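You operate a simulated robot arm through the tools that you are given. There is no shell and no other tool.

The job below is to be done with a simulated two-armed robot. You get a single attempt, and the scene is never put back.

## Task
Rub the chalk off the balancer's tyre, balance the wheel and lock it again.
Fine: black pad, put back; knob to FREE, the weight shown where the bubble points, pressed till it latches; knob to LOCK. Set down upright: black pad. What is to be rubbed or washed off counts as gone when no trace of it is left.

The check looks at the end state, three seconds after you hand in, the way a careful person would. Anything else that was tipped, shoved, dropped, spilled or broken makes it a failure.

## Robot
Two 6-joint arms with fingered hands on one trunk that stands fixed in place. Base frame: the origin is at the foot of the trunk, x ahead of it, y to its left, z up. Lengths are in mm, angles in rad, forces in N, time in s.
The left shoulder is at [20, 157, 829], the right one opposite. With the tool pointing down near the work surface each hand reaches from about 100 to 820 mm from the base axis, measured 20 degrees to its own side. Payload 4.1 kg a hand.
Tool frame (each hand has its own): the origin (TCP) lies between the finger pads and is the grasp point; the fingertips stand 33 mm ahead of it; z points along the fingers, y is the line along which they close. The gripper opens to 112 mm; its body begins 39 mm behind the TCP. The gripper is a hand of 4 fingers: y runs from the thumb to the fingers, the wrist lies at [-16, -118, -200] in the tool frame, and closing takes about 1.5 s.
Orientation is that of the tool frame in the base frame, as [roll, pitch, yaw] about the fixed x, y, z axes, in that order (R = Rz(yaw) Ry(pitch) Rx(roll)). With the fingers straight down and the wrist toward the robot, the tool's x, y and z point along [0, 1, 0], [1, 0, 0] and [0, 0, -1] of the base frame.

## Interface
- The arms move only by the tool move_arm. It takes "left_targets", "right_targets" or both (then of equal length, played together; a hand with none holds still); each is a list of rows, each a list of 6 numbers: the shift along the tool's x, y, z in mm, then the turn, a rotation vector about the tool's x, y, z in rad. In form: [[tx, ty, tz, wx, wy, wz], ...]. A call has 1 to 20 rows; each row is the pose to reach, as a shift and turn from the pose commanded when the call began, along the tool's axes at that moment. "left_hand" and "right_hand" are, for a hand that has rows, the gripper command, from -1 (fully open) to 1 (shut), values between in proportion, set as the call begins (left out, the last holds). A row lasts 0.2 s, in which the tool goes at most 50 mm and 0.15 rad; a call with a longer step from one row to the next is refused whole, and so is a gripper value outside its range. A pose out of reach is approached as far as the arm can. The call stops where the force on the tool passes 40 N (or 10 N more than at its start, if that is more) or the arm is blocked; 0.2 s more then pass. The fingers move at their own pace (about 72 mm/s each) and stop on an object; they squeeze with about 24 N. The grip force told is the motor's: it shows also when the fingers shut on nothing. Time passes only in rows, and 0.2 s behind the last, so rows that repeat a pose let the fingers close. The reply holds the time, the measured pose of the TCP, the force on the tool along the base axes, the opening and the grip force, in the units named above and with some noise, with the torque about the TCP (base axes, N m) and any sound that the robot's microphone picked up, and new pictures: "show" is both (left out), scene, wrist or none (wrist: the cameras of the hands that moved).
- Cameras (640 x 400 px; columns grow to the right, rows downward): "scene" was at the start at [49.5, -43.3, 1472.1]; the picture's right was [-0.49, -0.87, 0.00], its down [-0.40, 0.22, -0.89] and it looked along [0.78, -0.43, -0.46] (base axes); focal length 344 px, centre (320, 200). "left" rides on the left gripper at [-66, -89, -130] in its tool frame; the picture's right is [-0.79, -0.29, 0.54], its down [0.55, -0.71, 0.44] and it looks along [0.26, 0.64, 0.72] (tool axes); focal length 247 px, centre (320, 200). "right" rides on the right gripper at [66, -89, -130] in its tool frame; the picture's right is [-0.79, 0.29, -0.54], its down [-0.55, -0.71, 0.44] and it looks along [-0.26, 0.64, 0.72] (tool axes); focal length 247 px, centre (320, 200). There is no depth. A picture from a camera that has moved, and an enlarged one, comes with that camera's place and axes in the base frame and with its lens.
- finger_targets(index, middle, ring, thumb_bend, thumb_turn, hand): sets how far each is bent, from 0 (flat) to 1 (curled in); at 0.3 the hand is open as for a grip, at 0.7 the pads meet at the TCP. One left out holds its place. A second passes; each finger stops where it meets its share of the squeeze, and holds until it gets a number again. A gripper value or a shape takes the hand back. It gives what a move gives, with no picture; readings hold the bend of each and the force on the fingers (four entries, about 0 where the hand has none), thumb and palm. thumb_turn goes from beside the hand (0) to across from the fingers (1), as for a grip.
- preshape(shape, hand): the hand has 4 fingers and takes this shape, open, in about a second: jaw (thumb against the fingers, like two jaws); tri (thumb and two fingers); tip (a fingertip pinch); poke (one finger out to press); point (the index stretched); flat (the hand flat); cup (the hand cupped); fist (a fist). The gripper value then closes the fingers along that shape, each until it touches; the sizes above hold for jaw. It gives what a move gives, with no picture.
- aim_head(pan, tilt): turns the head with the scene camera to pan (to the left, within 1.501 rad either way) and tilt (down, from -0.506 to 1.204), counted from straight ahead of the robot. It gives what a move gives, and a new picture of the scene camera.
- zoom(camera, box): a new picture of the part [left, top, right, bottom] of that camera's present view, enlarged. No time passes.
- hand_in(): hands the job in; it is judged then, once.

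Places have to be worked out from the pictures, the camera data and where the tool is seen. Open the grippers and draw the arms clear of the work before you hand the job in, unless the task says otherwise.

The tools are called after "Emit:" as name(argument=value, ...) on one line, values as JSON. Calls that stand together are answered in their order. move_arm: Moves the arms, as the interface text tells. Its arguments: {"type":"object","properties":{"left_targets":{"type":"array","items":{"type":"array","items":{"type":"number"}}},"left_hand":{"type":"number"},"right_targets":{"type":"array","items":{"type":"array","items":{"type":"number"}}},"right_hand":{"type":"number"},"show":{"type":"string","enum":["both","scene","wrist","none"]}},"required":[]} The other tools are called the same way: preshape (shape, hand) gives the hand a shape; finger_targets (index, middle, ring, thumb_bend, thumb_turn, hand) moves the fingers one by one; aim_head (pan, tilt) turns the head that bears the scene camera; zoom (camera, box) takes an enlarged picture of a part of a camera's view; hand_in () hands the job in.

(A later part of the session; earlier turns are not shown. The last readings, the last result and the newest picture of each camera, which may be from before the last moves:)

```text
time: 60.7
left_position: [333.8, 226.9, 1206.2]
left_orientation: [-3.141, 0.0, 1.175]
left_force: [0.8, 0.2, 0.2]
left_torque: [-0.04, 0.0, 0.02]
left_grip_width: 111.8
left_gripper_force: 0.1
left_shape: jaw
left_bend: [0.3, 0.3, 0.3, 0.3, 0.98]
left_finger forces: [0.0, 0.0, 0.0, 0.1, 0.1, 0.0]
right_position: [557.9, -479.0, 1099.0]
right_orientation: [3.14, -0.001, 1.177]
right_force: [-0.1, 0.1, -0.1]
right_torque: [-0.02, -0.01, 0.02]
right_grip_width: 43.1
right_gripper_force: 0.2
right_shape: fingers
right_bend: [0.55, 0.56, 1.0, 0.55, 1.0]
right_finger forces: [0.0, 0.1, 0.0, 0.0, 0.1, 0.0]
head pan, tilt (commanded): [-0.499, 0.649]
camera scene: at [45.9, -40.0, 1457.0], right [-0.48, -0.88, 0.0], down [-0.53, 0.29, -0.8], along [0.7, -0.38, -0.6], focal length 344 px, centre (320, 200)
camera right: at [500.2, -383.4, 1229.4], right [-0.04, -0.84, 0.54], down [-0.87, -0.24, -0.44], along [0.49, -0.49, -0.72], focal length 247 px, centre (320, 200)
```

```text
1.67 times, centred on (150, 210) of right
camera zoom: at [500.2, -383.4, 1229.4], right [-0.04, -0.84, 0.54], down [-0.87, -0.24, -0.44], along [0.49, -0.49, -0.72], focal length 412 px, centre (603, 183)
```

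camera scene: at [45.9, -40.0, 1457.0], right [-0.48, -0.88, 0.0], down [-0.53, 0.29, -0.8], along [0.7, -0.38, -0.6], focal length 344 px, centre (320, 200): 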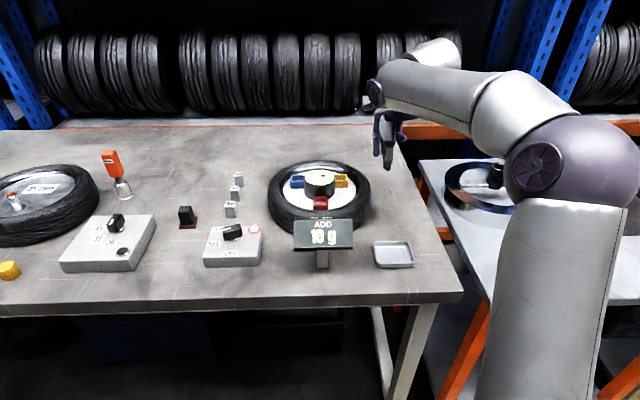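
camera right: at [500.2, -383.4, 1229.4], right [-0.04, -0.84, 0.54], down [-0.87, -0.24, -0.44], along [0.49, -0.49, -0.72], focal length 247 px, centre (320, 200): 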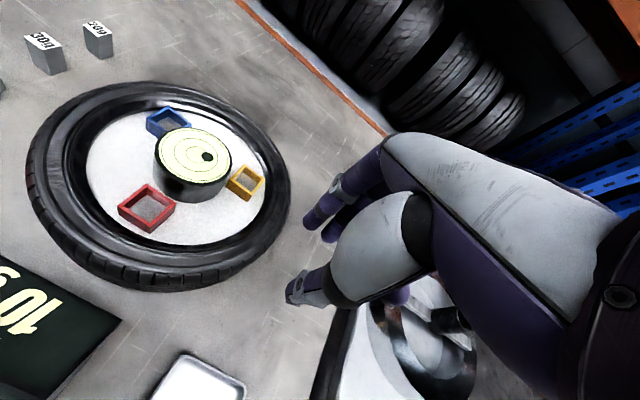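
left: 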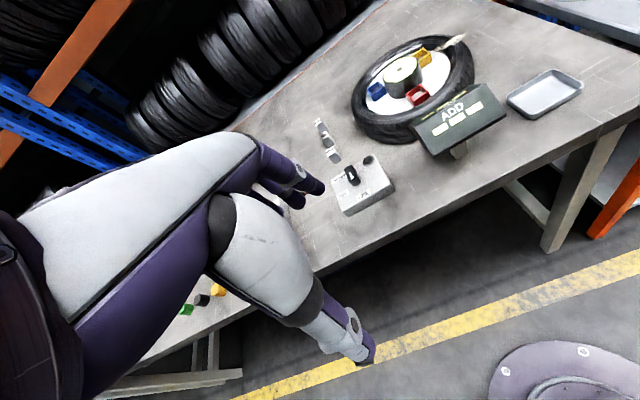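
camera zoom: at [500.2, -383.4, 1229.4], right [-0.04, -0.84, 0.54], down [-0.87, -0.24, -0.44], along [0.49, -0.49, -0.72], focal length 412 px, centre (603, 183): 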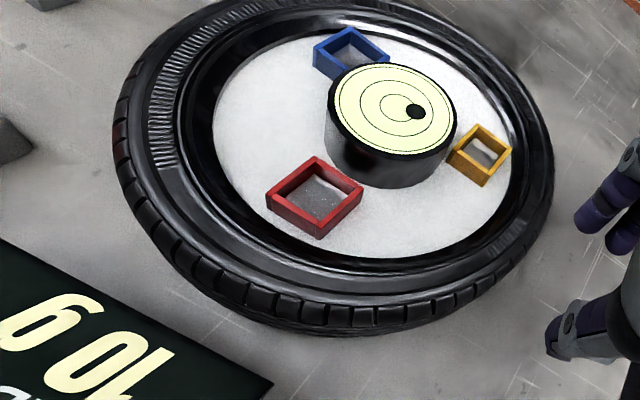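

The bubble points toward the yellow holder, so 10 g goes into yellow. I'll zoom in to measure the yellow holder and the 10g weight precisely.

Emit:
zoom(camera="right", box=[200, 140, 300, 220])

Emit:
zoom(camera="scene", box=[325, 165, 365, 195])

Emit:
zoom(camera="scene", box=[210, 165, 260, 225])

```text
5.00 times, centred on (250, 180) of right
camera zoom: at [500.2, -383.4, 1229.4], right [-0.04, -0.84, 0.54], down [-0.87, -0.24, -0.44], along [0.49, -0.49, -0.72], focal length 1235 px, centre (670, 300)
```

zoom: 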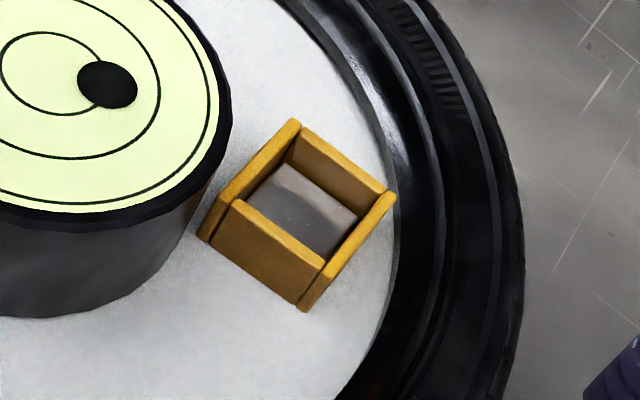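

```text
13.33 times, centred on (345, 180) of scene
camera zoom: at [45.9, -40.0, 1457.0], right [-0.48, -0.88, 0.0], down [-0.53, 0.29, -0.8], along [0.7, -0.38, -0.6], focal length 4582 px, centre (-13, 467)
```

zoom: 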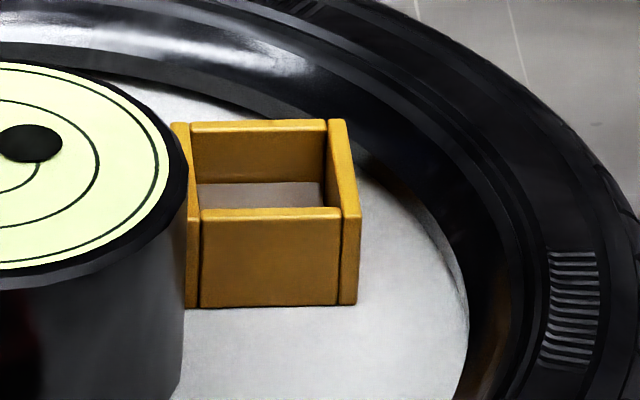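

```text
6.67 times, centred on (235, 195) of scene
camera zoom: at [45.9, -40.0, 1457.0], right [-0.48, -0.88, 0.0], down [-0.53, 0.29, -0.8], along [0.7, -0.38, -0.6], focal length 2291 px, centre (887, 233)
```

zoom: 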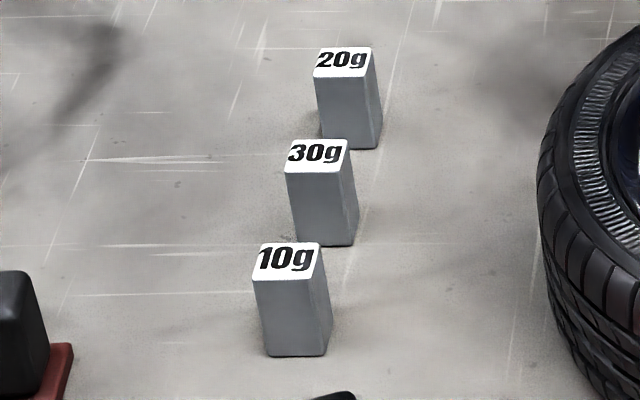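

Both the weight and the yellow holder share the same yaw (about -28.5°). The weight is ~23.5 mm wide with top z≈915 at (766.6,-169.7), and the holder opening is ~27.7 mm wide at (699.4,-460.3), rim z≈941. I'll move the right hand toward the 10g weight, aligning yaw on the way.

Emit:
move_arm(right_targets=[[44.6, 3.4, 2.7, 0, 0, 0.015], [89.2, 6.9, 5.4, 0, 0, 0.03], [133.8, 10.3, 8.1, 0, 0, 0.045], [178.4, 13.8, 10.9, 0, 0, 0.06], [223, 17.2, 13.6, 0, 0, 0.075], [267.6, 20.7, 16.3, 0, 0, 0.09], [312.1, 24.1, 19, 0, 0, 0.104]], show="none")

Emit:
finger_targets(hand="right", index=0.53, middle=0.53, ring=1.0, thumb_bend=0.53, thumb_turn=1.0)

```text
time: 62.3
left_position: [333.0, 226.4, 1205.9]
left_orientation: [-3.141, -0.001, 1.175]
left_force: [-0.3, -0.4, -0.1]
left_torque: [0.0, -0.03, -0.01]
left_grip_width: 111.9
left_gripper_force: 0.0
left_shape: jaw
left_bend: [0.3, 0.3, 0.3, 0.3, 0.98]
left_finger forces: [0.1, 0.1, 0.1, 0.1, 0.0, 0.1]
right_position: [701.6, -198.9, 1082.0]
right_orientation: [3.139, -0.001, 1.07]
right_force: [-0.6, -1.1, 0.5]
right_torque: [0.04, -0.02, 0.0]
right_grip_width: 42.9
right_gripper_force: 0.0
right_shape: fingers
right_bend: [0.55, 0.56, 1.0, 0.55, 1.0]
right_finger forces: [0.2, 0.1, 0.1, 0.0, 0.0, 0.0]
head pan, tilt (commanded): [-0.499, 0.649]
```

```text
time: 63.3
left_position: [333.9, 226.3, 1206.2]
left_orientation: [-3.141, 0.0, 1.175]
left_force: [0.3, -0.1, 0.4]
left_torque: [0.01, -0.03, -0.03]
left_grip_width: 111.8
left_gripper_force: 0.1
left_shape: jaw
left_bend: [0.3, 0.3, 0.3, 0.3, 0.98]
left_finger forces: [0.0, 0.0, 0.0, 0.1, 0.0, 0.1]
right_position: [702.7, -198.9, 1081.1]
right_orientation: [3.14, 0.0, 1.07]
right_force: [-0.4, 0.6, 0.2]
right_torque: [0.0, 0.01, 0.0]
right_grip_width: 48.5
right_gripper_force: 0.0
right_shape: fingers
right_bend: [0.53, 0.53, 1.0, 0.53, 1.0]
right_finger forces: [0.1, 0.0, 0.0, 0.1, 0.1, 0.0]
head pan, tilt (commanded): [-0.499, 0.649]
```

Now the pre-grasp above the 10g weight with a 0.2 rad forward tilt.

Emit:
move_arm(right_targets=[[18.9, 11.9, 27.2, -0.067, 0, 0], [37.7, 23.7, 54.3, -0.133, 0, 0], [56.6, 35.6, 81.5, -0.2, 0, 0], [56.6, 35.6, 81.5, -0.2, 0, 0]])

Emit:
zoom(camera="right", box=[220, 170, 400, 330])

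Emit:
zoom(camera="scene", box=[180, 140, 280, 230])

```text
time: 64.3
left_position: [333.0, 227.0, 1206.1]
left_orientation: [-3.141, 0.002, 1.175]
left_force: [-0.4, 0.5, 1.0]
left_torque: [-0.01, -0.01, 0.01]
left_grip_width: 111.9
left_gripper_force: 0.2
left_shape: jaw
left_bend: [0.3, 0.3, 0.3, 0.3, 0.98]
left_finger forces: [0.0, 0.1, 0.0, 0.0, 0.0, 0.0]
right_position: [759.3, -166.4, 998.7]
right_orientation: [2.94, -0.002, 1.073]
right_force: [-0.8, -0.5, 0.5]
right_torque: [0.04, -0.01, 0.01]
right_grip_width: 48.5
right_gripper_force: 0.2
right_shape: fingers
right_bend: [0.53, 0.53, 1.0, 0.53, 1.0]
right_finger forces: [0.0, 0.0, 0.0, 0.1, 0.0, 0.0]
head pan, tilt (commanded): [-0.499, 0.649]
camera scene: at [45.7, -40.5, 1457.0], right [-0.48, -0.88, 0.0], down [-0.53, 0.29, -0.8], along [0.7, -0.38, -0.6], focal length 344 px, centre (320, 200)
camera right: at [690.9, -54.3, 1107.8], right [-0.23, -0.78, 0.58], down [-0.8, -0.19, -0.57], along [0.56, -0.6, -0.58], focal length 247 px, centre (320, 200)
```

scene: 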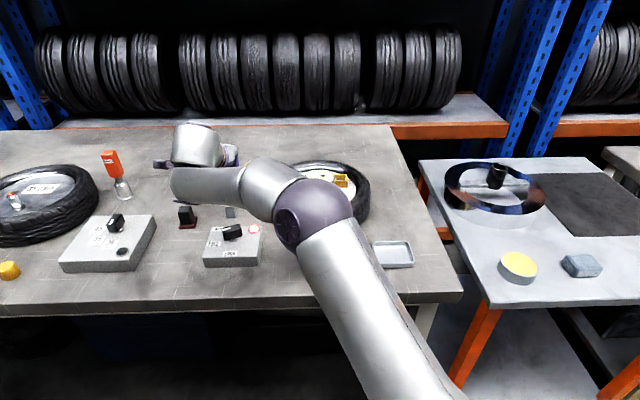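
right: 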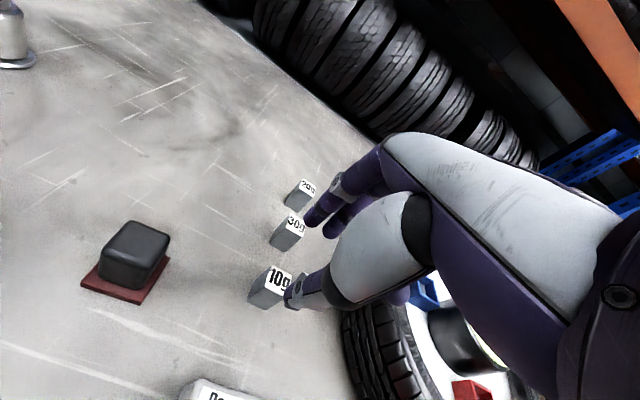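

```text
2.50 times, centred on (310, 250) of right
camera zoom: at [690.9, -54.3, 1107.8], right [-0.23, -0.78, 0.58], down [-0.8, -0.19, -0.57], along [0.56, -0.6, -0.58], focal length 617 px, centre (345, 75)
```

zoom: 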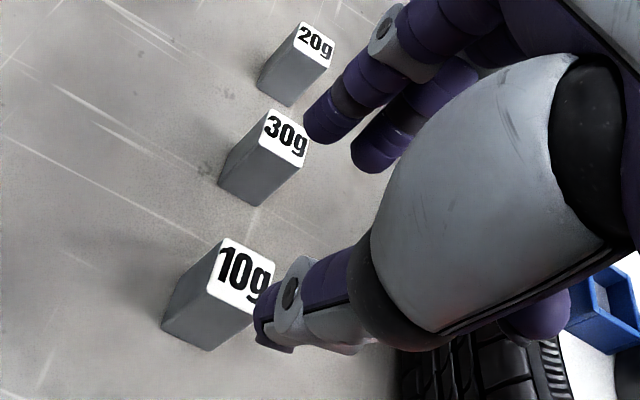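

```text
4.44 times, centred on (230, 185) of scene
camera zoom: at [45.7, -40.5, 1457.0], right [-0.48, -0.88, 0.0], down [-0.53, 0.29, -0.8], along [0.7, -0.38, -0.6], focal length 1528 px, centre (720, 267)
```

zoom: 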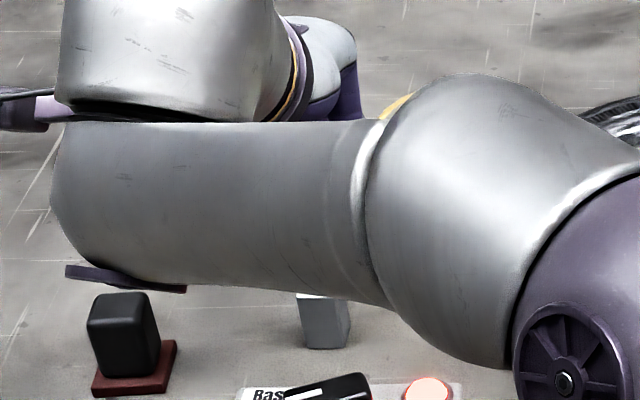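

The 10g top is measured again at (765,-172), as expected. I'll descend straight to TCP z≈943 so the tips hold only its upper part.

Emit:
move_arm(right_targets=[[-0.2, -3.4, 18.3, 0, 0, 0], [-0.4, -6.8, 36.5, 0, 0, 0], [-0.6, -10.2, 54.8, 0, 0, 0]], show="wrist")

Emit:
zoom(camera="right", box=[240, 180, 380, 320])

```text
time: 65.1
left_position: [332.9, 227.0, 1205.8]
left_orientation: [-3.141, 0.0, 1.175]
left_force: [-1.2, 0.3, 0.0]
left_torque: [-0.01, 0.0, -0.01]
left_grip_width: 111.5
left_gripper_force: 0.1
left_shape: jaw
left_bend: [0.3, 0.3, 0.3, 0.3, 0.98]
left_finger forces: [0.0, 0.0, 0.0, 0.0, 0.1, 0.0]
right_position: [759.9, -167.7, 941.6]
right_orientation: [2.94, 0.0, 1.072]
right_force: [0.0, -0.2, 0.3]
right_torque: [-0.01, 0.0, 0.0]
right_grip_width: 48.9
right_gripper_force: 0.1
right_shape: fingers
right_bend: [0.53, 0.53, 1.0, 0.53, 1.0]
right_finger forces: [0.1, 0.1, 0.0, 0.0, 0.0, 0.1]
head pan, tilt (commanded): [-0.499, 0.649]
camera right: at [691.5, -56.4, 1051.6], right [-0.23, -0.78, 0.58], down [-0.8, -0.19, -0.57], along [0.56, -0.6, -0.58], focal length 247 px, centre (320, 200)
```

right: 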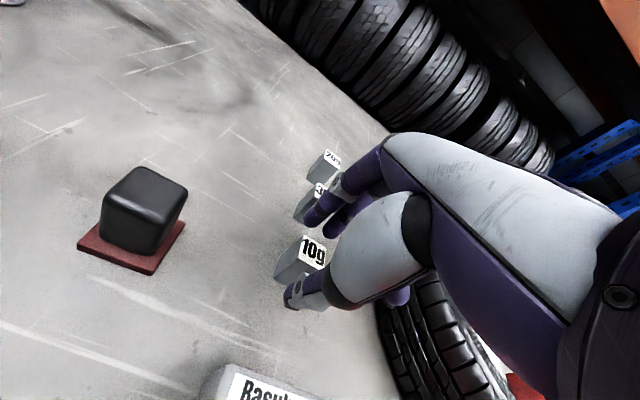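

```text
2.86 times, centred on (310, 250) of right
camera zoom: at [691.5, -56.4, 1051.6], right [-0.23, -0.78, 0.58], down [-0.8, -0.19, -0.57], along [0.56, -0.6, -0.58], focal length 706 px, centre (349, 57)
```

zoom: 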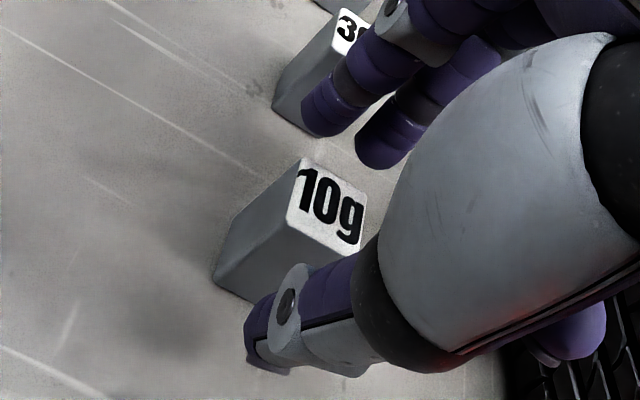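

The weight sits centred between thumb and fingers. Closing on it.

Emit:
finger_targets(hand="right", index=0.75, middle=0.75, thumb_bend=0.75)

Emit:
zoom(camera="right", box=[240, 180, 380, 320])

```text
time: 66.1
left_position: [333.8, 226.5, 1206.6]
left_orientation: [-3.14, 0.001, 1.175]
left_force: [0.2, -0.1, -0.2]
left_torque: [0.03, 0.01, 0.0]
left_grip_width: 111.7
left_gripper_force: 0.0
left_shape: jaw
left_bend: [0.3, 0.3, 0.3, 0.3, 0.98]
left_finger forces: [0.0, 0.1, 0.0, 0.0, 0.0, 0.0]
right_position: [759.9, -169.4, 942.7]
right_orientation: [2.94, -0.001, 1.071]
right_force: [-1.3, -0.2, 0.4]
right_torque: [0.08, 0.05, -0.01]
right_grip_width: 19.8
right_gripper_force: 17.4
right_shape: fingers
right_bend: [0.72, 0.66, 1.0, 0.63, 1.0]
right_finger forces: [9.4, 8.0, 0.0, 0.0, 17.9, 0.1]
head pan, tilt (commanded): [-0.499, 0.649]
```

```text
2.86 times, centred on (310, 250) of right
camera zoom: at [691.5, -56.3, 1052.1], right [-0.23, -0.78, 0.58], down [-0.8, -0.19, -0.57], along [0.56, -0.6, -0.58], focal length 706 px, centre (349, 57)
```

zoom: 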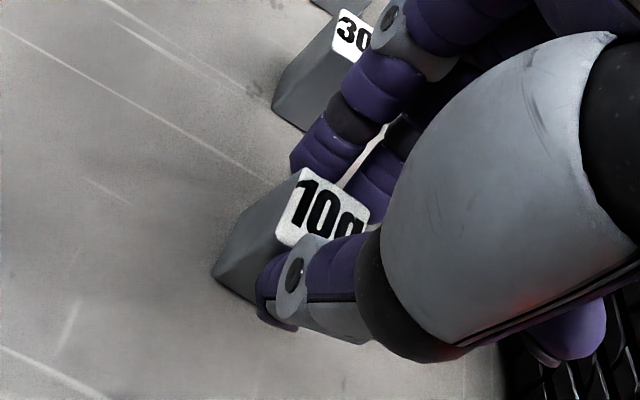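

The weight is gripped, but the index went deeper (0.72 vs 0.66) and twisted it slightly. I'll ease the index to match the middle finger.

Emit:
finger_targets(hand="right", index=0.66, middle=0.75, thumb_bend=0.75)

Emit:
zoom(camera="right", box=[240, 180, 380, 320])

```text
time: 67.1
left_position: [332.5, 226.2, 1206.5]
left_orientation: [-3.141, 0.002, 1.176]
left_force: [0.6, -0.3, 0.0]
left_torque: [-0.03, -0.04, 0.01]
left_grip_width: 112.0
left_gripper_force: 0.1
left_shape: jaw
left_bend: [0.3, 0.3, 0.3, 0.3, 0.98]
left_finger forces: [0.0, 0.1, 0.0, 0.1, 0.0, 0.0]
right_position: [760.0, -167.4, 941.7]
right_orientation: [2.942, 0.001, 1.071]
right_force: [0.6, -0.1, -0.3]
right_torque: [0.03, -0.03, 0.01]
right_grip_width: 21.0
right_gripper_force: 13.6
right_shape: fingers
right_bend: [0.63, 0.66, 1.0, 0.65, 1.0]
right_finger forces: [3.5, 9.8, 0.0, 0.1, 13.5, 0.1]
head pan, tilt (commanded): [-0.499, 0.649]
```

```text
2.86 times, centred on (310, 250) of right
camera zoom: at [691.6, -56.3, 1052.0], right [-0.23, -0.78, 0.58], down [-0.8, -0.19, -0.57], along [0.56, -0.6, -0.58], focal length 706 px, centre (349, 57)
```

zoom: 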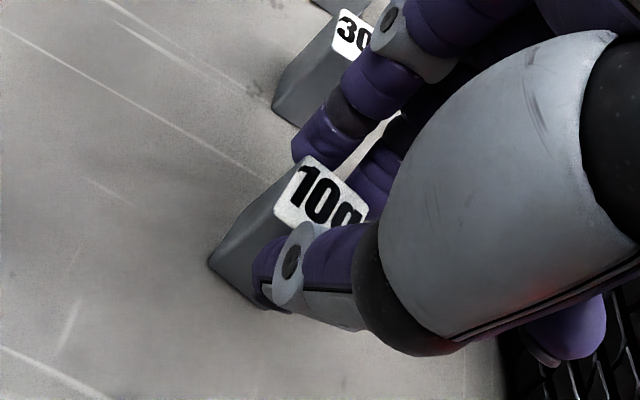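

The weight is twisted about 10° in the grip, which I can cancel by turning the hand. For a secure hold I'll squeeze the index again, then lift a little and look.

Emit:
finger_targets(hand="right", index=0.75, middle=0.75, thumb_bend=0.75)

Emit:
move_arm(right_targets=[[0, 2, -9.8, 0, 0, 0], [0, 4, -19.6, 0, 0, 0], [0, 8, -39.2, 0, 0, 0]], show="wrist")

Emit:
zoom(camera="right", box=[240, 180, 380, 320])

```text
time: 68.1
left_position: [332.5, 226.7, 1206.4]
left_orientation: [-3.14, 0.001, 1.174]
left_force: [-0.2, -0.2, -0.8]
left_torque: [-0.01, 0.01, 0.02]
left_grip_width: 111.8
left_gripper_force: 0.0
left_shape: jaw
left_bend: [0.3, 0.3, 0.3, 0.3, 0.98]
left_finger forces: [0.0, 0.0, 0.1, 0.0, 0.0, 0.1]
right_position: [759.3, -167.8, 941.5]
right_orientation: [2.939, 0.001, 1.071]
right_force: [0.6, 0.3, -0.2]
right_torque: [0.0, 0.03, -0.01]
right_grip_width: 19.8
right_gripper_force: 17.4
right_shape: fingers
right_bend: [0.71, 0.66, 1.0, 0.64, 1.0]
right_finger forces: [9.1, 8.6, 0.1, 0.0, 18.0, 0.0]
head pan, tilt (commanded): [-0.499, 0.649]
```

```text
time: 68.9
left_position: [333.4, 226.8, 1207.2]
left_orientation: [3.141, -0.001, 1.175]
left_force: [0.0, -0.2, -0.5]
left_torque: [0.02, 0.0, 0.0]
left_grip_width: 111.4
left_gripper_force: 0.0
left_shape: jaw
left_bend: [0.3, 0.3, 0.3, 0.3, 0.98]
left_finger forces: [0.1, 0.1, 0.1, 0.0, 0.0, 0.1]
right_position: [759.7, -169.0, 981.2]
right_orientation: [2.942, 0.001, 1.073]
right_force: [-0.1, 0.1, -0.8]
right_torque: [0.02, 0.02, 0.0]
right_grip_width: 20.1
right_gripper_force: 17.7
right_shape: fingers
right_bend: [0.71, 0.66, 1.0, 0.64, 1.0]
right_finger forces: [9.1, 8.6, 0.0, 0.0, 17.8, 0.0]
head pan, tilt (commanded): [-0.499, 0.649]
camera right: at [690.8, -57.1, 1091.1], right [-0.23, -0.78, 0.58], down [-0.8, -0.19, -0.57], along [0.56, -0.6, -0.58], focal length 247 px, centre (320, 200)
```

right: 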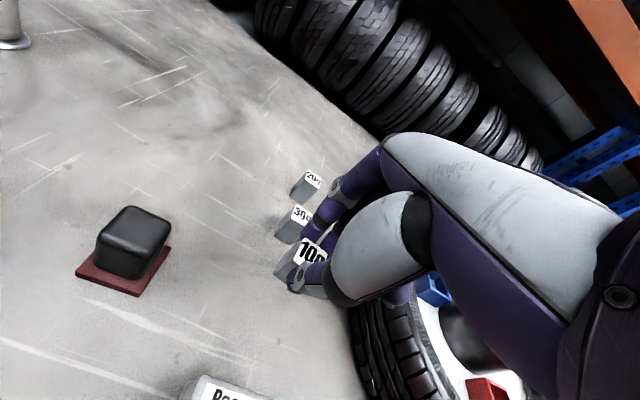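

```text
2.86 times, centred on (310, 250) of right
camera zoom: at [690.8, -57.1, 1091.1], right [-0.23, -0.78, 0.58], down [-0.8, -0.19, -0.57], along [0.56, -0.6, -0.58], focal length 706 px, centre (349, 57)
```

zoom: 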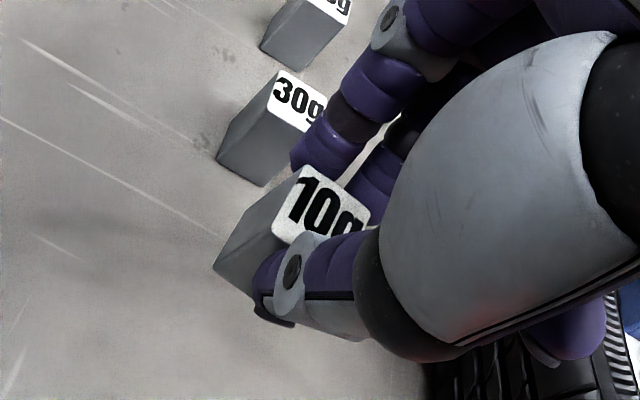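

The weight is lifted; it has swung to align with the tilted fingers, so I'll take tilt out of the hand for insertion. Carrying it over the wheel, high above the hub, toward the yellow holder.

Emit:
move_arm(right_targets=[[-24.2, 3.3, -26.2, 0, 0, 0], [-48.5, 6.5, -52.4, 0, 0, 0], [-72.7, 9.8, -78.6, 0.02, 0, 0], [-113.6, 23.5, -77.1, 0.04, 0, 0], [-154.5, 37.1, -75.6, 0.06, 0, 0], [-195.5, 50.8, -74.1, 0.08, 0, 0], [-236.4, 64.5, -72.6, 0.1, 0, 0], [-258.7, 75.5, -60.2, 0.1, 0, 0], [-281.1, 86.6, -47.7, 0.1, 0, 0], [-281.1, 86.6, -47.7, 0.1, 0, 0]])

Emit:
zoom(camera="right", box=[200, 180, 380, 340])

Emit:
zoom(camera="scene", box=[290, 120, 400, 220])

```text
time: 71.1
left_position: [333.4, 228.9, 1206.6]
left_orientation: [3.14, 0.0, 1.175]
left_force: [-0.3, -0.6, 0.0]
left_torque: [-0.01, -0.02, 0.01]
left_grip_width: 111.7
left_gripper_force: 0.1
left_shape: jaw
left_bend: [0.3, 0.3, 0.3, 0.3, 0.98]
left_finger forces: [0.1, 0.0, 0.1, 0.1, 0.1, 0.0]
right_position: [692.2, -454.3, 1043.6]
right_orientation: [3.04, 0.0, 1.071]
right_force: [0.1, -0.1, -1.0]
right_torque: [0.03, 0.03, 0.02]
right_grip_width: 19.8
right_gripper_force: 17.7
right_shape: fingers
right_bend: [0.71, 0.66, 1.0, 0.64, 1.0]
right_finger forces: [9.2, 8.6, 0.0, 0.0, 17.7, 0.0]
head pan, tilt (commanded): [-0.499, 0.649]
camera scene: at [45.8, -40.4, 1457.0], right [-0.48, -0.88, 0.0], down [-0.53, 0.29, -0.8], along [0.7, -0.38, -0.6], focal length 344 px, centre (320, 200)
camera right: at [634.0, -348.3, 1163.7], right [-0.18, -0.81, 0.56], down [-0.85, -0.17, -0.51], along [0.5, -0.57, -0.65], focal length 247 px, centre (320, 200)
```

scene: 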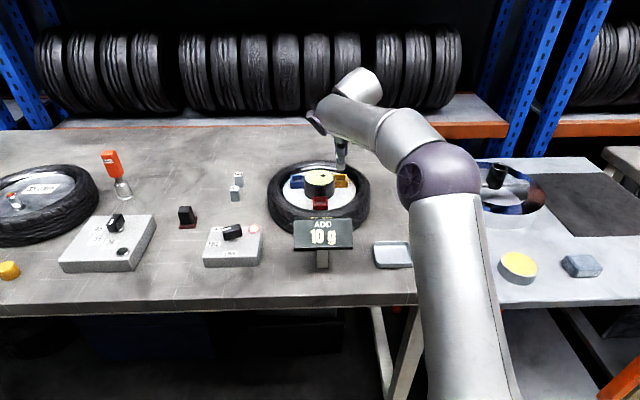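
right: 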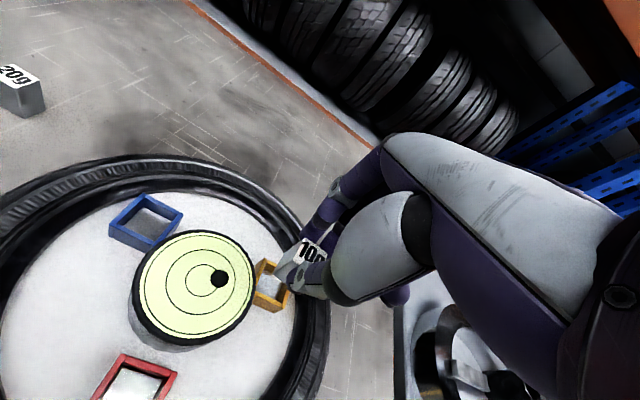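

```text
2.50 times, centred on (290, 260) of right
camera zoom: at [634.0, -348.3, 1163.7], right [-0.18, -0.81, 0.56], down [-0.85, -0.17, -0.51], along [0.5, -0.57, -0.65], focal length 617 px, centre (395, 50)
```

zoom: 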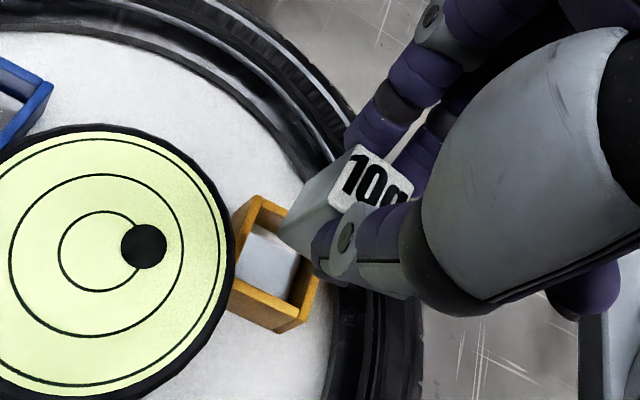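

```text
4.00 times, centred on (345, 170) of scene
camera zoom: at [45.8, -40.4, 1457.0], right [-0.48, -0.88, 0.0], down [-0.53, 0.29, -0.8], along [0.7, -0.38, -0.6], focal length 1375 px, centre (220, 320)
```

zoom: 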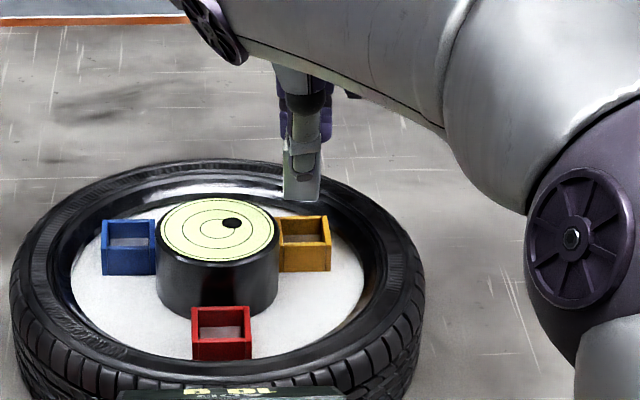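

Both weight and holder are in one view. A tighter zoom to measure their relative pose.

Emit:
zoom(camera="right", box=[240, 220, 340, 320])

Emit:
zoom(camera="scene", box=[325, 140, 375, 190])

```text
4.00 times, centred on (290, 270) of right
camera zoom: at [634.0, -348.3, 1163.7], right [-0.18, -0.81, 0.56], down [-0.85, -0.17, -0.51], along [0.5, -0.57, -0.65], focal length 988 px, centre (440, -80)
```

zoom: 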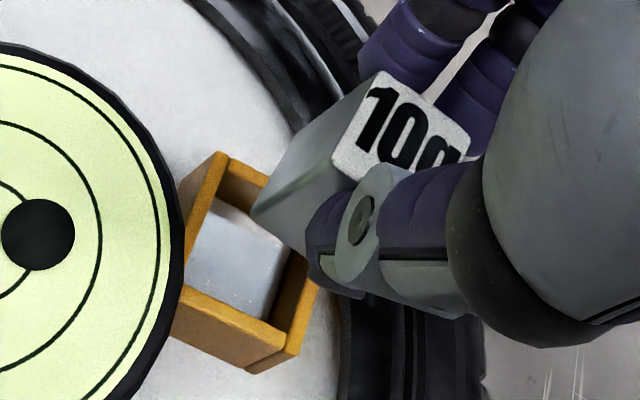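

```text
8.00 times, centred on (350, 165) of scene
camera zoom: at [45.8, -40.4, 1457.0], right [-0.48, -0.88, 0.0], down [-0.53, 0.29, -0.8], along [0.7, -0.38, -0.6], focal length 2750 px, centre (80, 480)
```

zoom: 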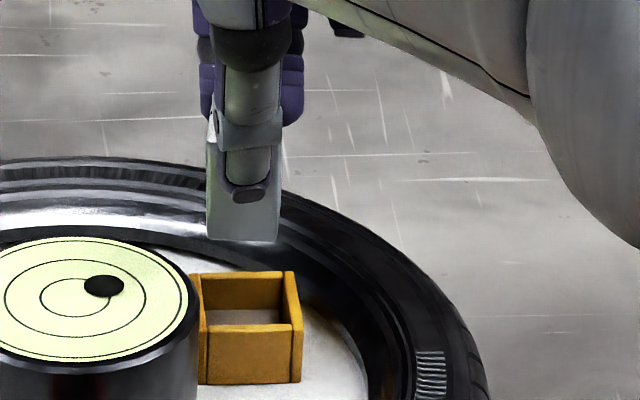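

The weight is nearly parallel to the fingers and about 5° clockwise of the holder. I'll level the hand, turn it 0.09 rad, and lower to about 7 mm above the holder's rim.

Emit:
move_arm(right_targets=[[0, 1, 6, 0.05, 0, -0.045], [-0.2, 2.5, 16, 0.1, 0, -0.09], [-0.4, 4.3, 26, 0.1, 0, -0.09], [-0.4, 4.3, 32.2, 0.1, 0, -0.09], [-0.4, 4.3, 32.2, 0.1, 0, -0.09]], show="wrist")

Emit:
zoom(camera="right", box=[240, 220, 340, 320])

Emit:
zoom(camera="scene", box=[325, 140, 375, 190])

```text
time: 72.3
left_position: [333.2, 228.0, 1207.1]
left_orientation: [3.141, 0.0, 1.175]
left_force: [0.0, 0.7, -0.3]
left_torque: [0.01, 0.0, 0.02]
left_grip_width: 111.8
left_gripper_force: 0.0
left_shape: jaw
left_bend: [0.3, 0.3, 0.3, 0.3, 0.98]
left_finger forces: [0.1, 0.0, 0.1, 0.1, 0.0, 0.0]
right_position: [698.7, -457.7, 1014.0]
right_orientation: [-3.14, 0.003, 1.163]
right_force: [0.5, -0.5, 0.5]
right_torque: [-0.03, 0.01, -0.01]
right_grip_width: 20.0
right_gripper_force: 17.9
right_shape: fingers
right_bend: [0.71, 0.66, 1.0, 0.64, 1.0]
right_finger forces: [9.0, 8.4, 0.0, 0.1, 17.7, 0.0]
head pan, tilt (commanded): [-0.499, 0.649]
camera right: at [642.5, -360.8, 1143.2], right [-0.05, -0.84, 0.54], down [-0.87, -0.23, -0.43], along [0.49, -0.49, -0.72], focal length 247 px, centre (320, 200)
```

right: 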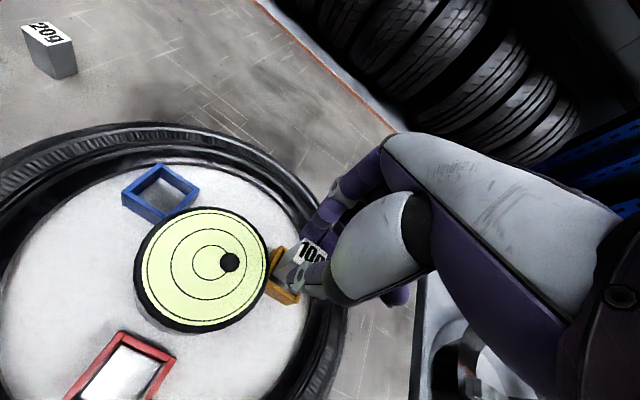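

```text
4.00 times, centred on (290, 270) of right
camera zoom: at [642.5, -360.8, 1143.2], right [-0.05, -0.84, 0.54], down [-0.87, -0.23, -0.43], along [0.49, -0.49, -0.72], focal length 988 px, centre (440, -80)
```

zoom: 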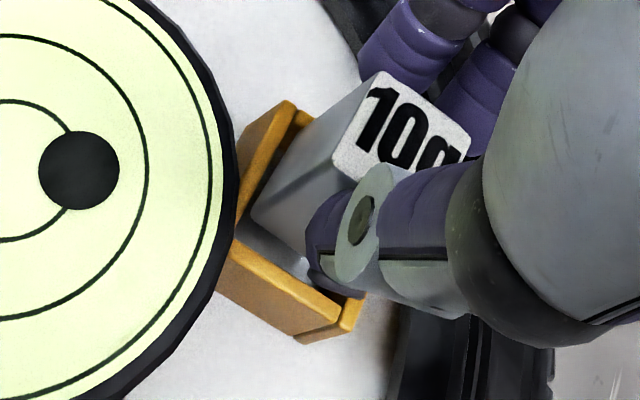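

```text
8.00 times, centred on (350, 165) of scene
camera zoom: at [45.8, -40.5, 1456.9], right [-0.48, -0.88, 0.0], down [-0.53, 0.29, -0.8], along [0.7, -0.38, -0.6], focal length 2750 px, centre (80, 480)
```

zoom: 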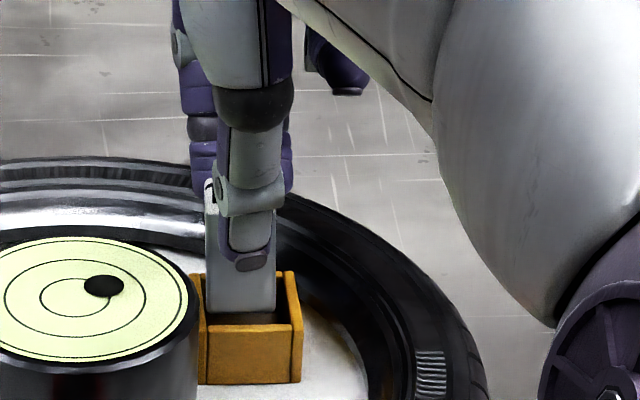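

The weight hovers just over the holder, with the yaw matching now. The two views suggest shifting about 1.5 mm right and 2 mm away; I'll do that and lower 4 mm.

Emit:
move_arm(right_targets=[[-1.4, 2, 0, 0, 0, 0], [-1.4, 2, 2, 0, 0, 0], [-1.4, 2, 4, 0, 0, 0], [-1.4, 2, 4, 0, 0, 0]], show="none")

Emit:
zoom(camera="right", box=[250, 230, 330, 310])

Emit:
zoom(camera="scene", box=[330, 155, 370, 190])

```text
time: 73.3
left_position: [332.1, 226.5, 1206.2]
left_orientation: [3.14, 0.0, 1.174]
left_force: [0.9, 0.1, 1.0]
left_torque: [-0.03, 0.01, 0.02]
left_grip_width: 111.9
left_gripper_force: 0.1
left_shape: jaw
left_bend: [0.3, 0.3, 0.3, 0.3, 0.98]
left_finger forces: [0.1, 0.0, 0.0, 0.0, 0.1, 0.0]
right_position: [699.6, -458.5, 1011.0]
right_orientation: [3.14, 0.004, 1.161]
right_force: [-1.1, -1.1, 5.3]
right_torque: [-0.02, 0.04, 0.0]
right_grip_width: 19.7
right_gripper_force: 19.2
right_shape: fingers
right_bend: [0.73, 0.73, 1.0, 0.63, 1.0]
right_finger forces: [10.8, 8.1, 0.0, 0.0, 19.7, 0.0]
head pan, tilt (commanded): [-0.499, 0.649]
```

```text
5.00 times, centred on (290, 270) of right
camera zoom: at [643.7, -361.6, 1140.3], right [-0.05, -0.84, 0.54], down [-0.87, -0.23, -0.43], along [0.49, -0.5, -0.72], focal length 1235 px, centre (470, -150)
```

zoom: 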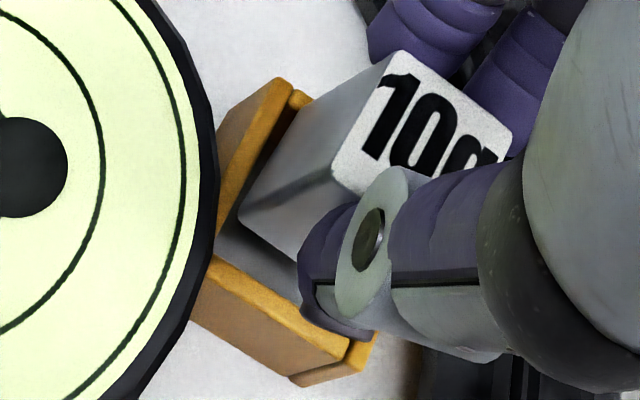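

```text
11.43 times, centred on (350, 172) of scene
camera zoom: at [45.6, -40.4, 1457.0], right [-0.48, -0.88, 0.0], down [-0.53, 0.29, -0.8], along [0.7, -0.38, -0.6], focal length 3928 px, centre (-23, 514)
```

zoom: 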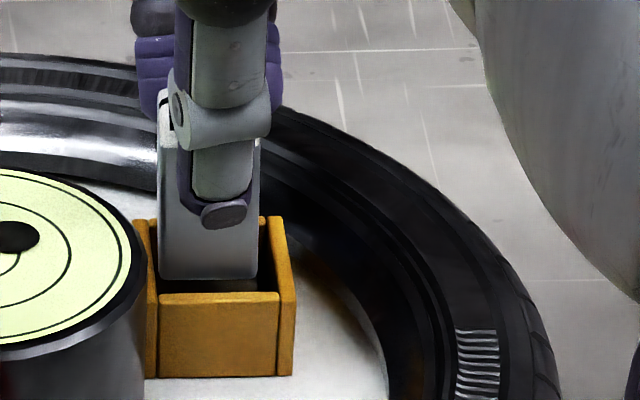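

Light contact on the holder's back wall: the view shows the weight must come about 3.4 mm nearer and 2 mm right. I'll lift 4 mm, shift, and lower again.

Emit:
move_arm(right_targets=[[0, 0, -2, 0, 0, 0], [0, 0, -4, 0, 0, 0], [-1.7, -3.6, -4, 0, 0, 0], [-1.7, -3.6, -2, 0, 0, 0], [-1.7, -3.6, 0, 0, 0, 0], [-1.7, -3.6, 0, 0, 0, 0]], show="none")

Emit:
zoom(camera="right", box=[250, 230, 330, 310])

Emit:
zoom(camera="scene", box=[330, 155, 370, 190])

```text
time: 74.7
left_position: [333.3, 226.9, 1206.4]
left_orientation: [3.14, -0.001, 1.175]
left_force: [0.0, -0.7, -0.1]
left_torque: [0.02, 0.01, 0.0]
left_grip_width: 111.9
left_gripper_force: 0.2
left_shape: jaw
left_bend: [0.3, 0.3, 0.3, 0.3, 0.98]
left_finger forces: [0.0, 0.1, 0.0, 0.0, 0.0, 0.1]
right_position: [695.9, -457.7, 1010.9]
right_orientation: [3.141, 0.003, 1.161]
right_force: [0.5, 0.2, -0.1]
right_torque: [0.0, 0.03, 0.0]
right_grip_width: 19.7
right_gripper_force: 18.8
right_shape: fingers
right_bend: [0.73, 0.73, 1.0, 0.63, 1.0]
right_finger forces: [10.0, 8.3, 0.1, 0.1, 18.3, 0.1]
head pan, tilt (commanded): [-0.499, 0.649]
```

```text
5.00 times, centred on (290, 270) of right
camera zoom: at [639.1, -361.2, 1141.1], right [-0.05, -0.84, 0.54], down [-0.87, -0.23, -0.43], along [0.49, -0.49, -0.72], focal length 1235 px, centre (470, -150)
```

zoom: 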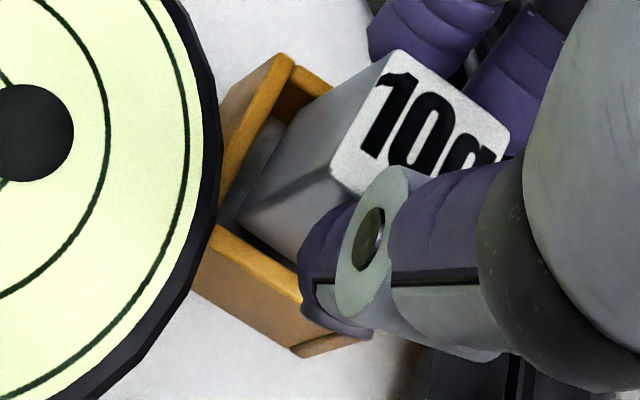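

```text
11.43 times, centred on (350, 172) of scene
camera zoom: at [45.8, -40.5, 1456.9], right [-0.48, -0.88, 0.0], down [-0.53, 0.29, -0.8], along [0.7, -0.38, -0.6], focal length 3928 px, centre (-23, 514)
```

zoom: 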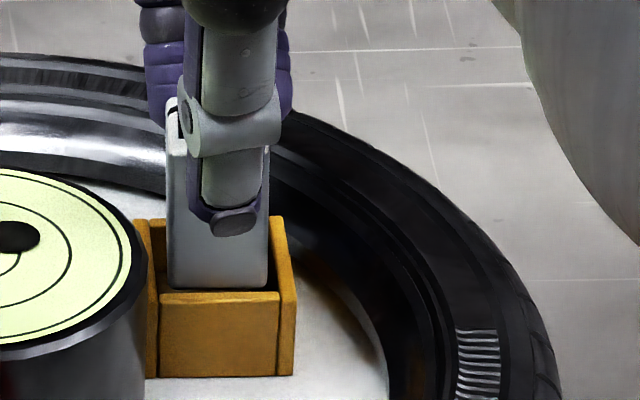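

No contact now, and the weight is centred in the opening in both views. Lowering 3 mm.

Emit:
move_arm(right_targets=[[0, 0, 1.5, 0, 0, 0], [0, 0, 3, 0, 0, 0], [0, 0, 3, 0, 0, 0]], show="none")

Emit:
zoom(camera="scene", box=[330, 155, 370, 190])

Emit:
zoom(camera="right", box=[250, 230, 330, 310])

```text
time: 75.5
left_position: [332.2, 227.0, 1207.0]
left_orientation: [3.141, 0.0, 1.175]
left_force: [0.4, 0.2, 0.3]
left_torque: [0.0, 0.03, 0.02]
left_grip_width: 111.6
left_gripper_force: 0.1
left_shape: jaw
left_bend: [0.3, 0.3, 0.3, 0.3, 0.98]
left_finger forces: [0.0, 0.1, 0.0, 0.1, 0.0, 0.1]
right_position: [695.7, -456.5, 1006.6]
right_orientation: [3.14, 0.004, 1.163]
right_force: [-0.1, 0.5, 0.0]
right_torque: [-0.01, -0.03, -0.02]
right_grip_width: 19.9
right_gripper_force: 18.2
right_shape: fingers
right_bend: [0.73, 0.73, 1.0, 0.63, 1.0]
right_finger forces: [10.0, 8.3, 0.0, 0.1, 18.3, 0.1]
head pan, tilt (commanded): [-0.499, 0.649]
```

```text
11.43 times, centred on (350, 172) of scene
camera zoom: at [45.8, -40.5, 1456.9], right [-0.48, -0.88, 0.0], down [-0.53, 0.29, -0.8], along [0.7, -0.38, -0.6], focal length 3928 px, centre (-23, 514)
```

zoom: 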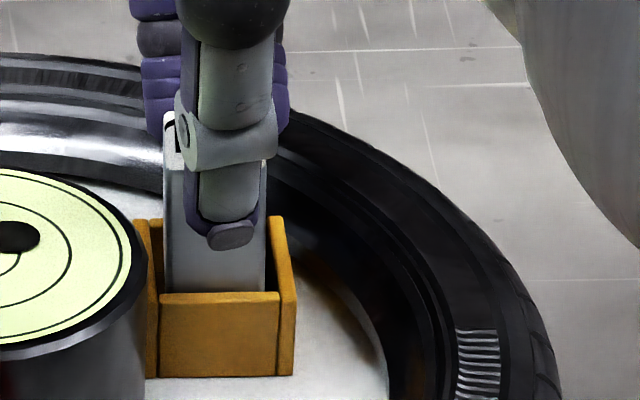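

```text
5.00 times, centred on (290, 270) of right
camera zoom: at [639.4, -360.7, 1137.6], right [-0.05, -0.84, 0.54], down [-0.87, -0.23, -0.43], along [0.49, -0.5, -0.72], focal length 1235 px, centre (470, -150)
```

zoom: 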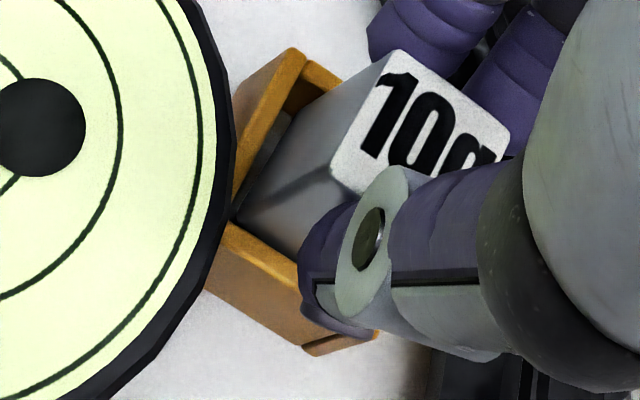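

The weight is entering the holder with no contact force. I'll lower further in small steps.

Emit:
move_arm(right_targets=[[0, 0, 2, 0, 0, 0], [0, 0, 4, 0, 0, 0], [0, 0, 6, 0, 0, 0]], show="none")

Emit:
zoom(camera="scene", box=[330, 155, 370, 190])

```text
time: 76.3
left_position: [332.5, 227.6, 1206.4]
left_orientation: [-3.141, 0.0, 1.175]
left_force: [-0.3, 0.2, 0.6]
left_torque: [-0.02, -0.01, -0.03]
left_grip_width: 111.8
left_gripper_force: 0.1
left_shape: jaw
left_bend: [0.3, 0.3, 0.3, 0.3, 0.98]
left_finger forces: [0.1, 0.1, 0.0, 0.0, 0.0, 0.0]
right_position: [696.0, -457.3, 1000.0]
right_orientation: [3.141, 0.004, 1.163]
right_force: [1.2, -0.5, 0.5]
right_torque: [-0.02, -0.05, -0.01]
right_grip_width: 19.3
right_gripper_force: 18.4
right_shape: fingers
right_bend: [0.73, 0.73, 1.0, 0.63, 1.0]
right_finger forces: [10.2, 9.1, 0.0, 0.0, 17.8, 0.1]
head pan, tilt (commanded): [-0.499, 0.649]
```

```text
11.43 times, centred on (350, 172) of scene
camera zoom: at [45.9, -40.5, 1456.9], right [-0.48, -0.88, 0.0], down [-0.53, 0.29, -0.8], along [0.7, -0.38, -0.6], focal length 3928 px, centre (-23, 514)
```

zoom: 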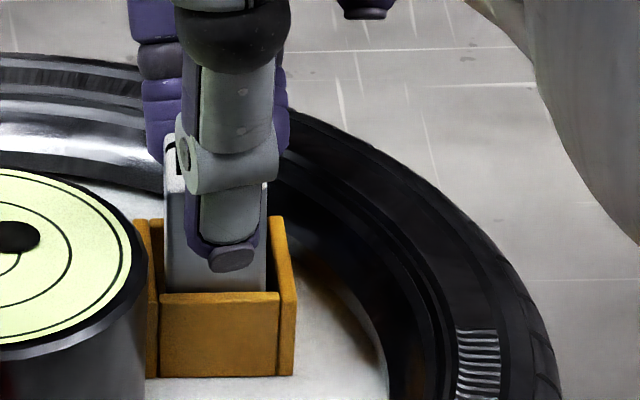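

Going down smoothly with about 0.5 N. Six millimetres more.

Emit:
move_arm(right_targets=[[0, 0, 2, 0, 0, 0], [0, 0, 4, 0, 0, 0], [0, 0, 6, 0, 0, 0]], show="none")

Emit:
zoom(camera="scene", box=[330, 155, 370, 190])

Emit:
zoom(camera="right", box=[250, 230, 330, 310])

```text
time: 77.1
left_position: [331.3, 226.6, 1205.6]
left_orientation: [-3.141, 0.002, 1.175]
left_force: [0.2, 0.2, -0.7]
left_torque: [-0.02, 0.0, -0.03]
left_grip_width: 111.7
left_gripper_force: 0.1
left_shape: jaw
left_bend: [0.3, 0.3, 0.3, 0.3, 0.98]
left_finger forces: [0.0, 0.0, 0.0, 0.1, 0.1, 0.1]
right_position: [695.2, -459.2, 996.1]
right_orientation: [3.139, 0.003, 1.161]
right_force: [4.2, -2.0, 3.6]
right_torque: [-0.02, -0.07, 0.05]
right_grip_width: 19.6
right_gripper_force: 19.0
right_shape: fingers
right_bend: [0.73, 0.73, 1.0, 0.63, 1.0]
right_finger forces: [10.7, 9.9, 0.0, 0.0, 16.5, 0.1]
head pan, tilt (commanded): [-0.499, 0.649]
```

```text
11.43 times, centred on (350, 172) of scene
camera zoom: at [45.8, -40.4, 1456.9], right [-0.48, -0.88, 0.0], down [-0.53, 0.29, -0.8], along [0.7, -0.38, -0.6], focal length 3928 px, centre (-23, 514)
```

zoom: 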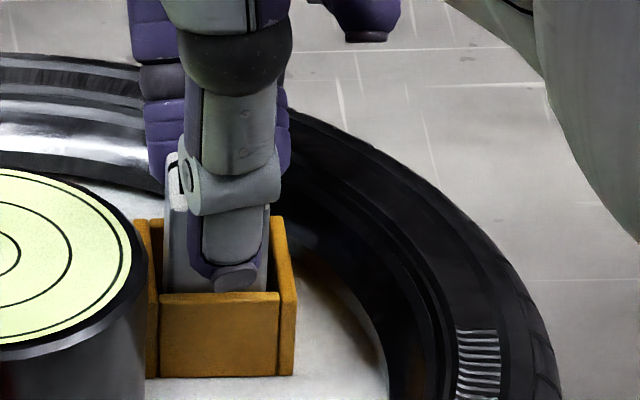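

```text
5.00 times, centred on (290, 270) of right
camera zoom: at [638.9, -361.6, 1125.8], right [-0.05, -0.84, 0.54], down [-0.87, -0.23, -0.43], along [0.49, -0.5, -0.72], focal length 1235 px, centre (470, -150)
```

zoom: 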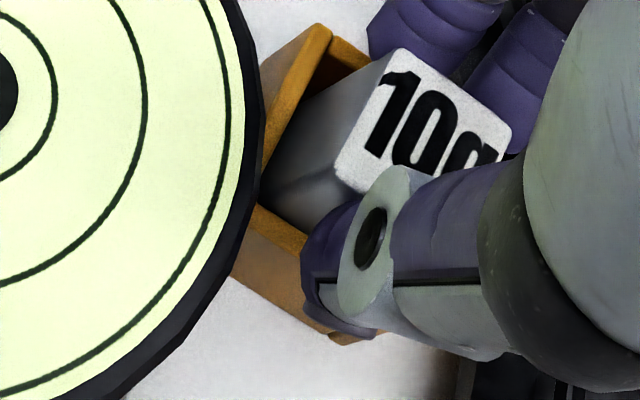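

The weight is well inside the holder, the bubble has moved off yellow, and the thumb is at the rim level. I'll release modestly so it rests in the holder.

Emit:
finger_targets(hand="right", index=0.6, middle=0.6, thumb_bend=0.55)

Emit:
zoom(camera="scene", box=[330, 155, 370, 190])

Emit:
zoom(camera="right", box=[250, 230, 330, 310])

```text
time: 78.1
left_position: [333.4, 227.4, 1206.3]
left_orientation: [-3.141, 0.001, 1.175]
left_force: [-0.1, 0.5, 0.8]
left_torque: [-0.01, -0.01, 0.06]
left_grip_width: 111.7
left_gripper_force: 0.0
left_shape: jaw
left_bend: [0.3, 0.3, 0.3, 0.3, 0.98]
left_finger forces: [0.0, 0.1, 0.0, 0.0, 0.1, 0.0]
right_position: [694.8, -457.4, 995.0]
right_orientation: [3.14, 0.004, 1.162]
right_force: [0.2, 0.4, 0.3]
right_torque: [-0.01, -0.01, 0.0]
right_grip_width: 35.7
right_gripper_force: 0.1
right_shape: fingers
right_bend: [0.6, 0.6, 1.0, 0.55, 1.0]
right_finger forces: [0.1, 0.0, 0.0, 0.0, 0.0, 0.0]
head pan, tilt (commanded): [-0.499, 0.649]
```

```text
11.43 times, centred on (350, 172) of scene
camera zoom: at [45.8, -40.5, 1456.9], right [-0.48, -0.88, 0.0], down [-0.53, 0.29, -0.8], along [0.7, -0.38, -0.6], focal length 3928 px, centre (-23, 514)
```

zoom: 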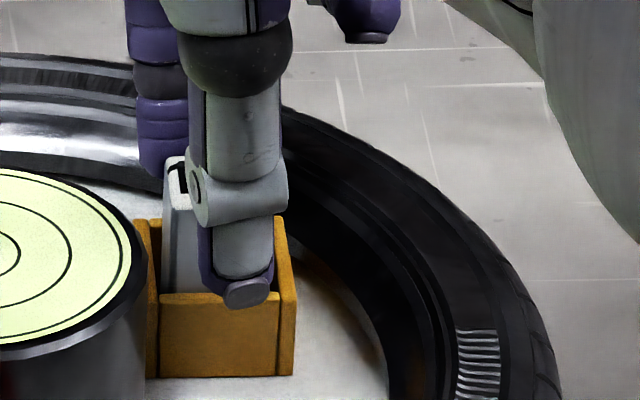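

```text
5.00 times, centred on (290, 270) of right
camera zoom: at [638.8, -361.5, 1125.6], right [-0.05, -0.84, 0.54], down [-0.87, -0.23, -0.43], along [0.49, -0.49, -0.72], focal length 1235 px, centre (470, -150)
```

zoom: 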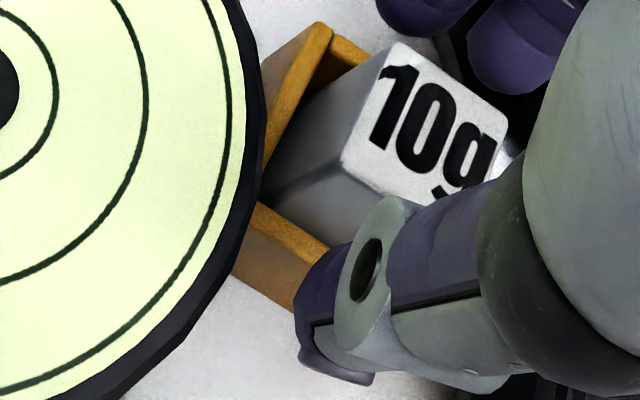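

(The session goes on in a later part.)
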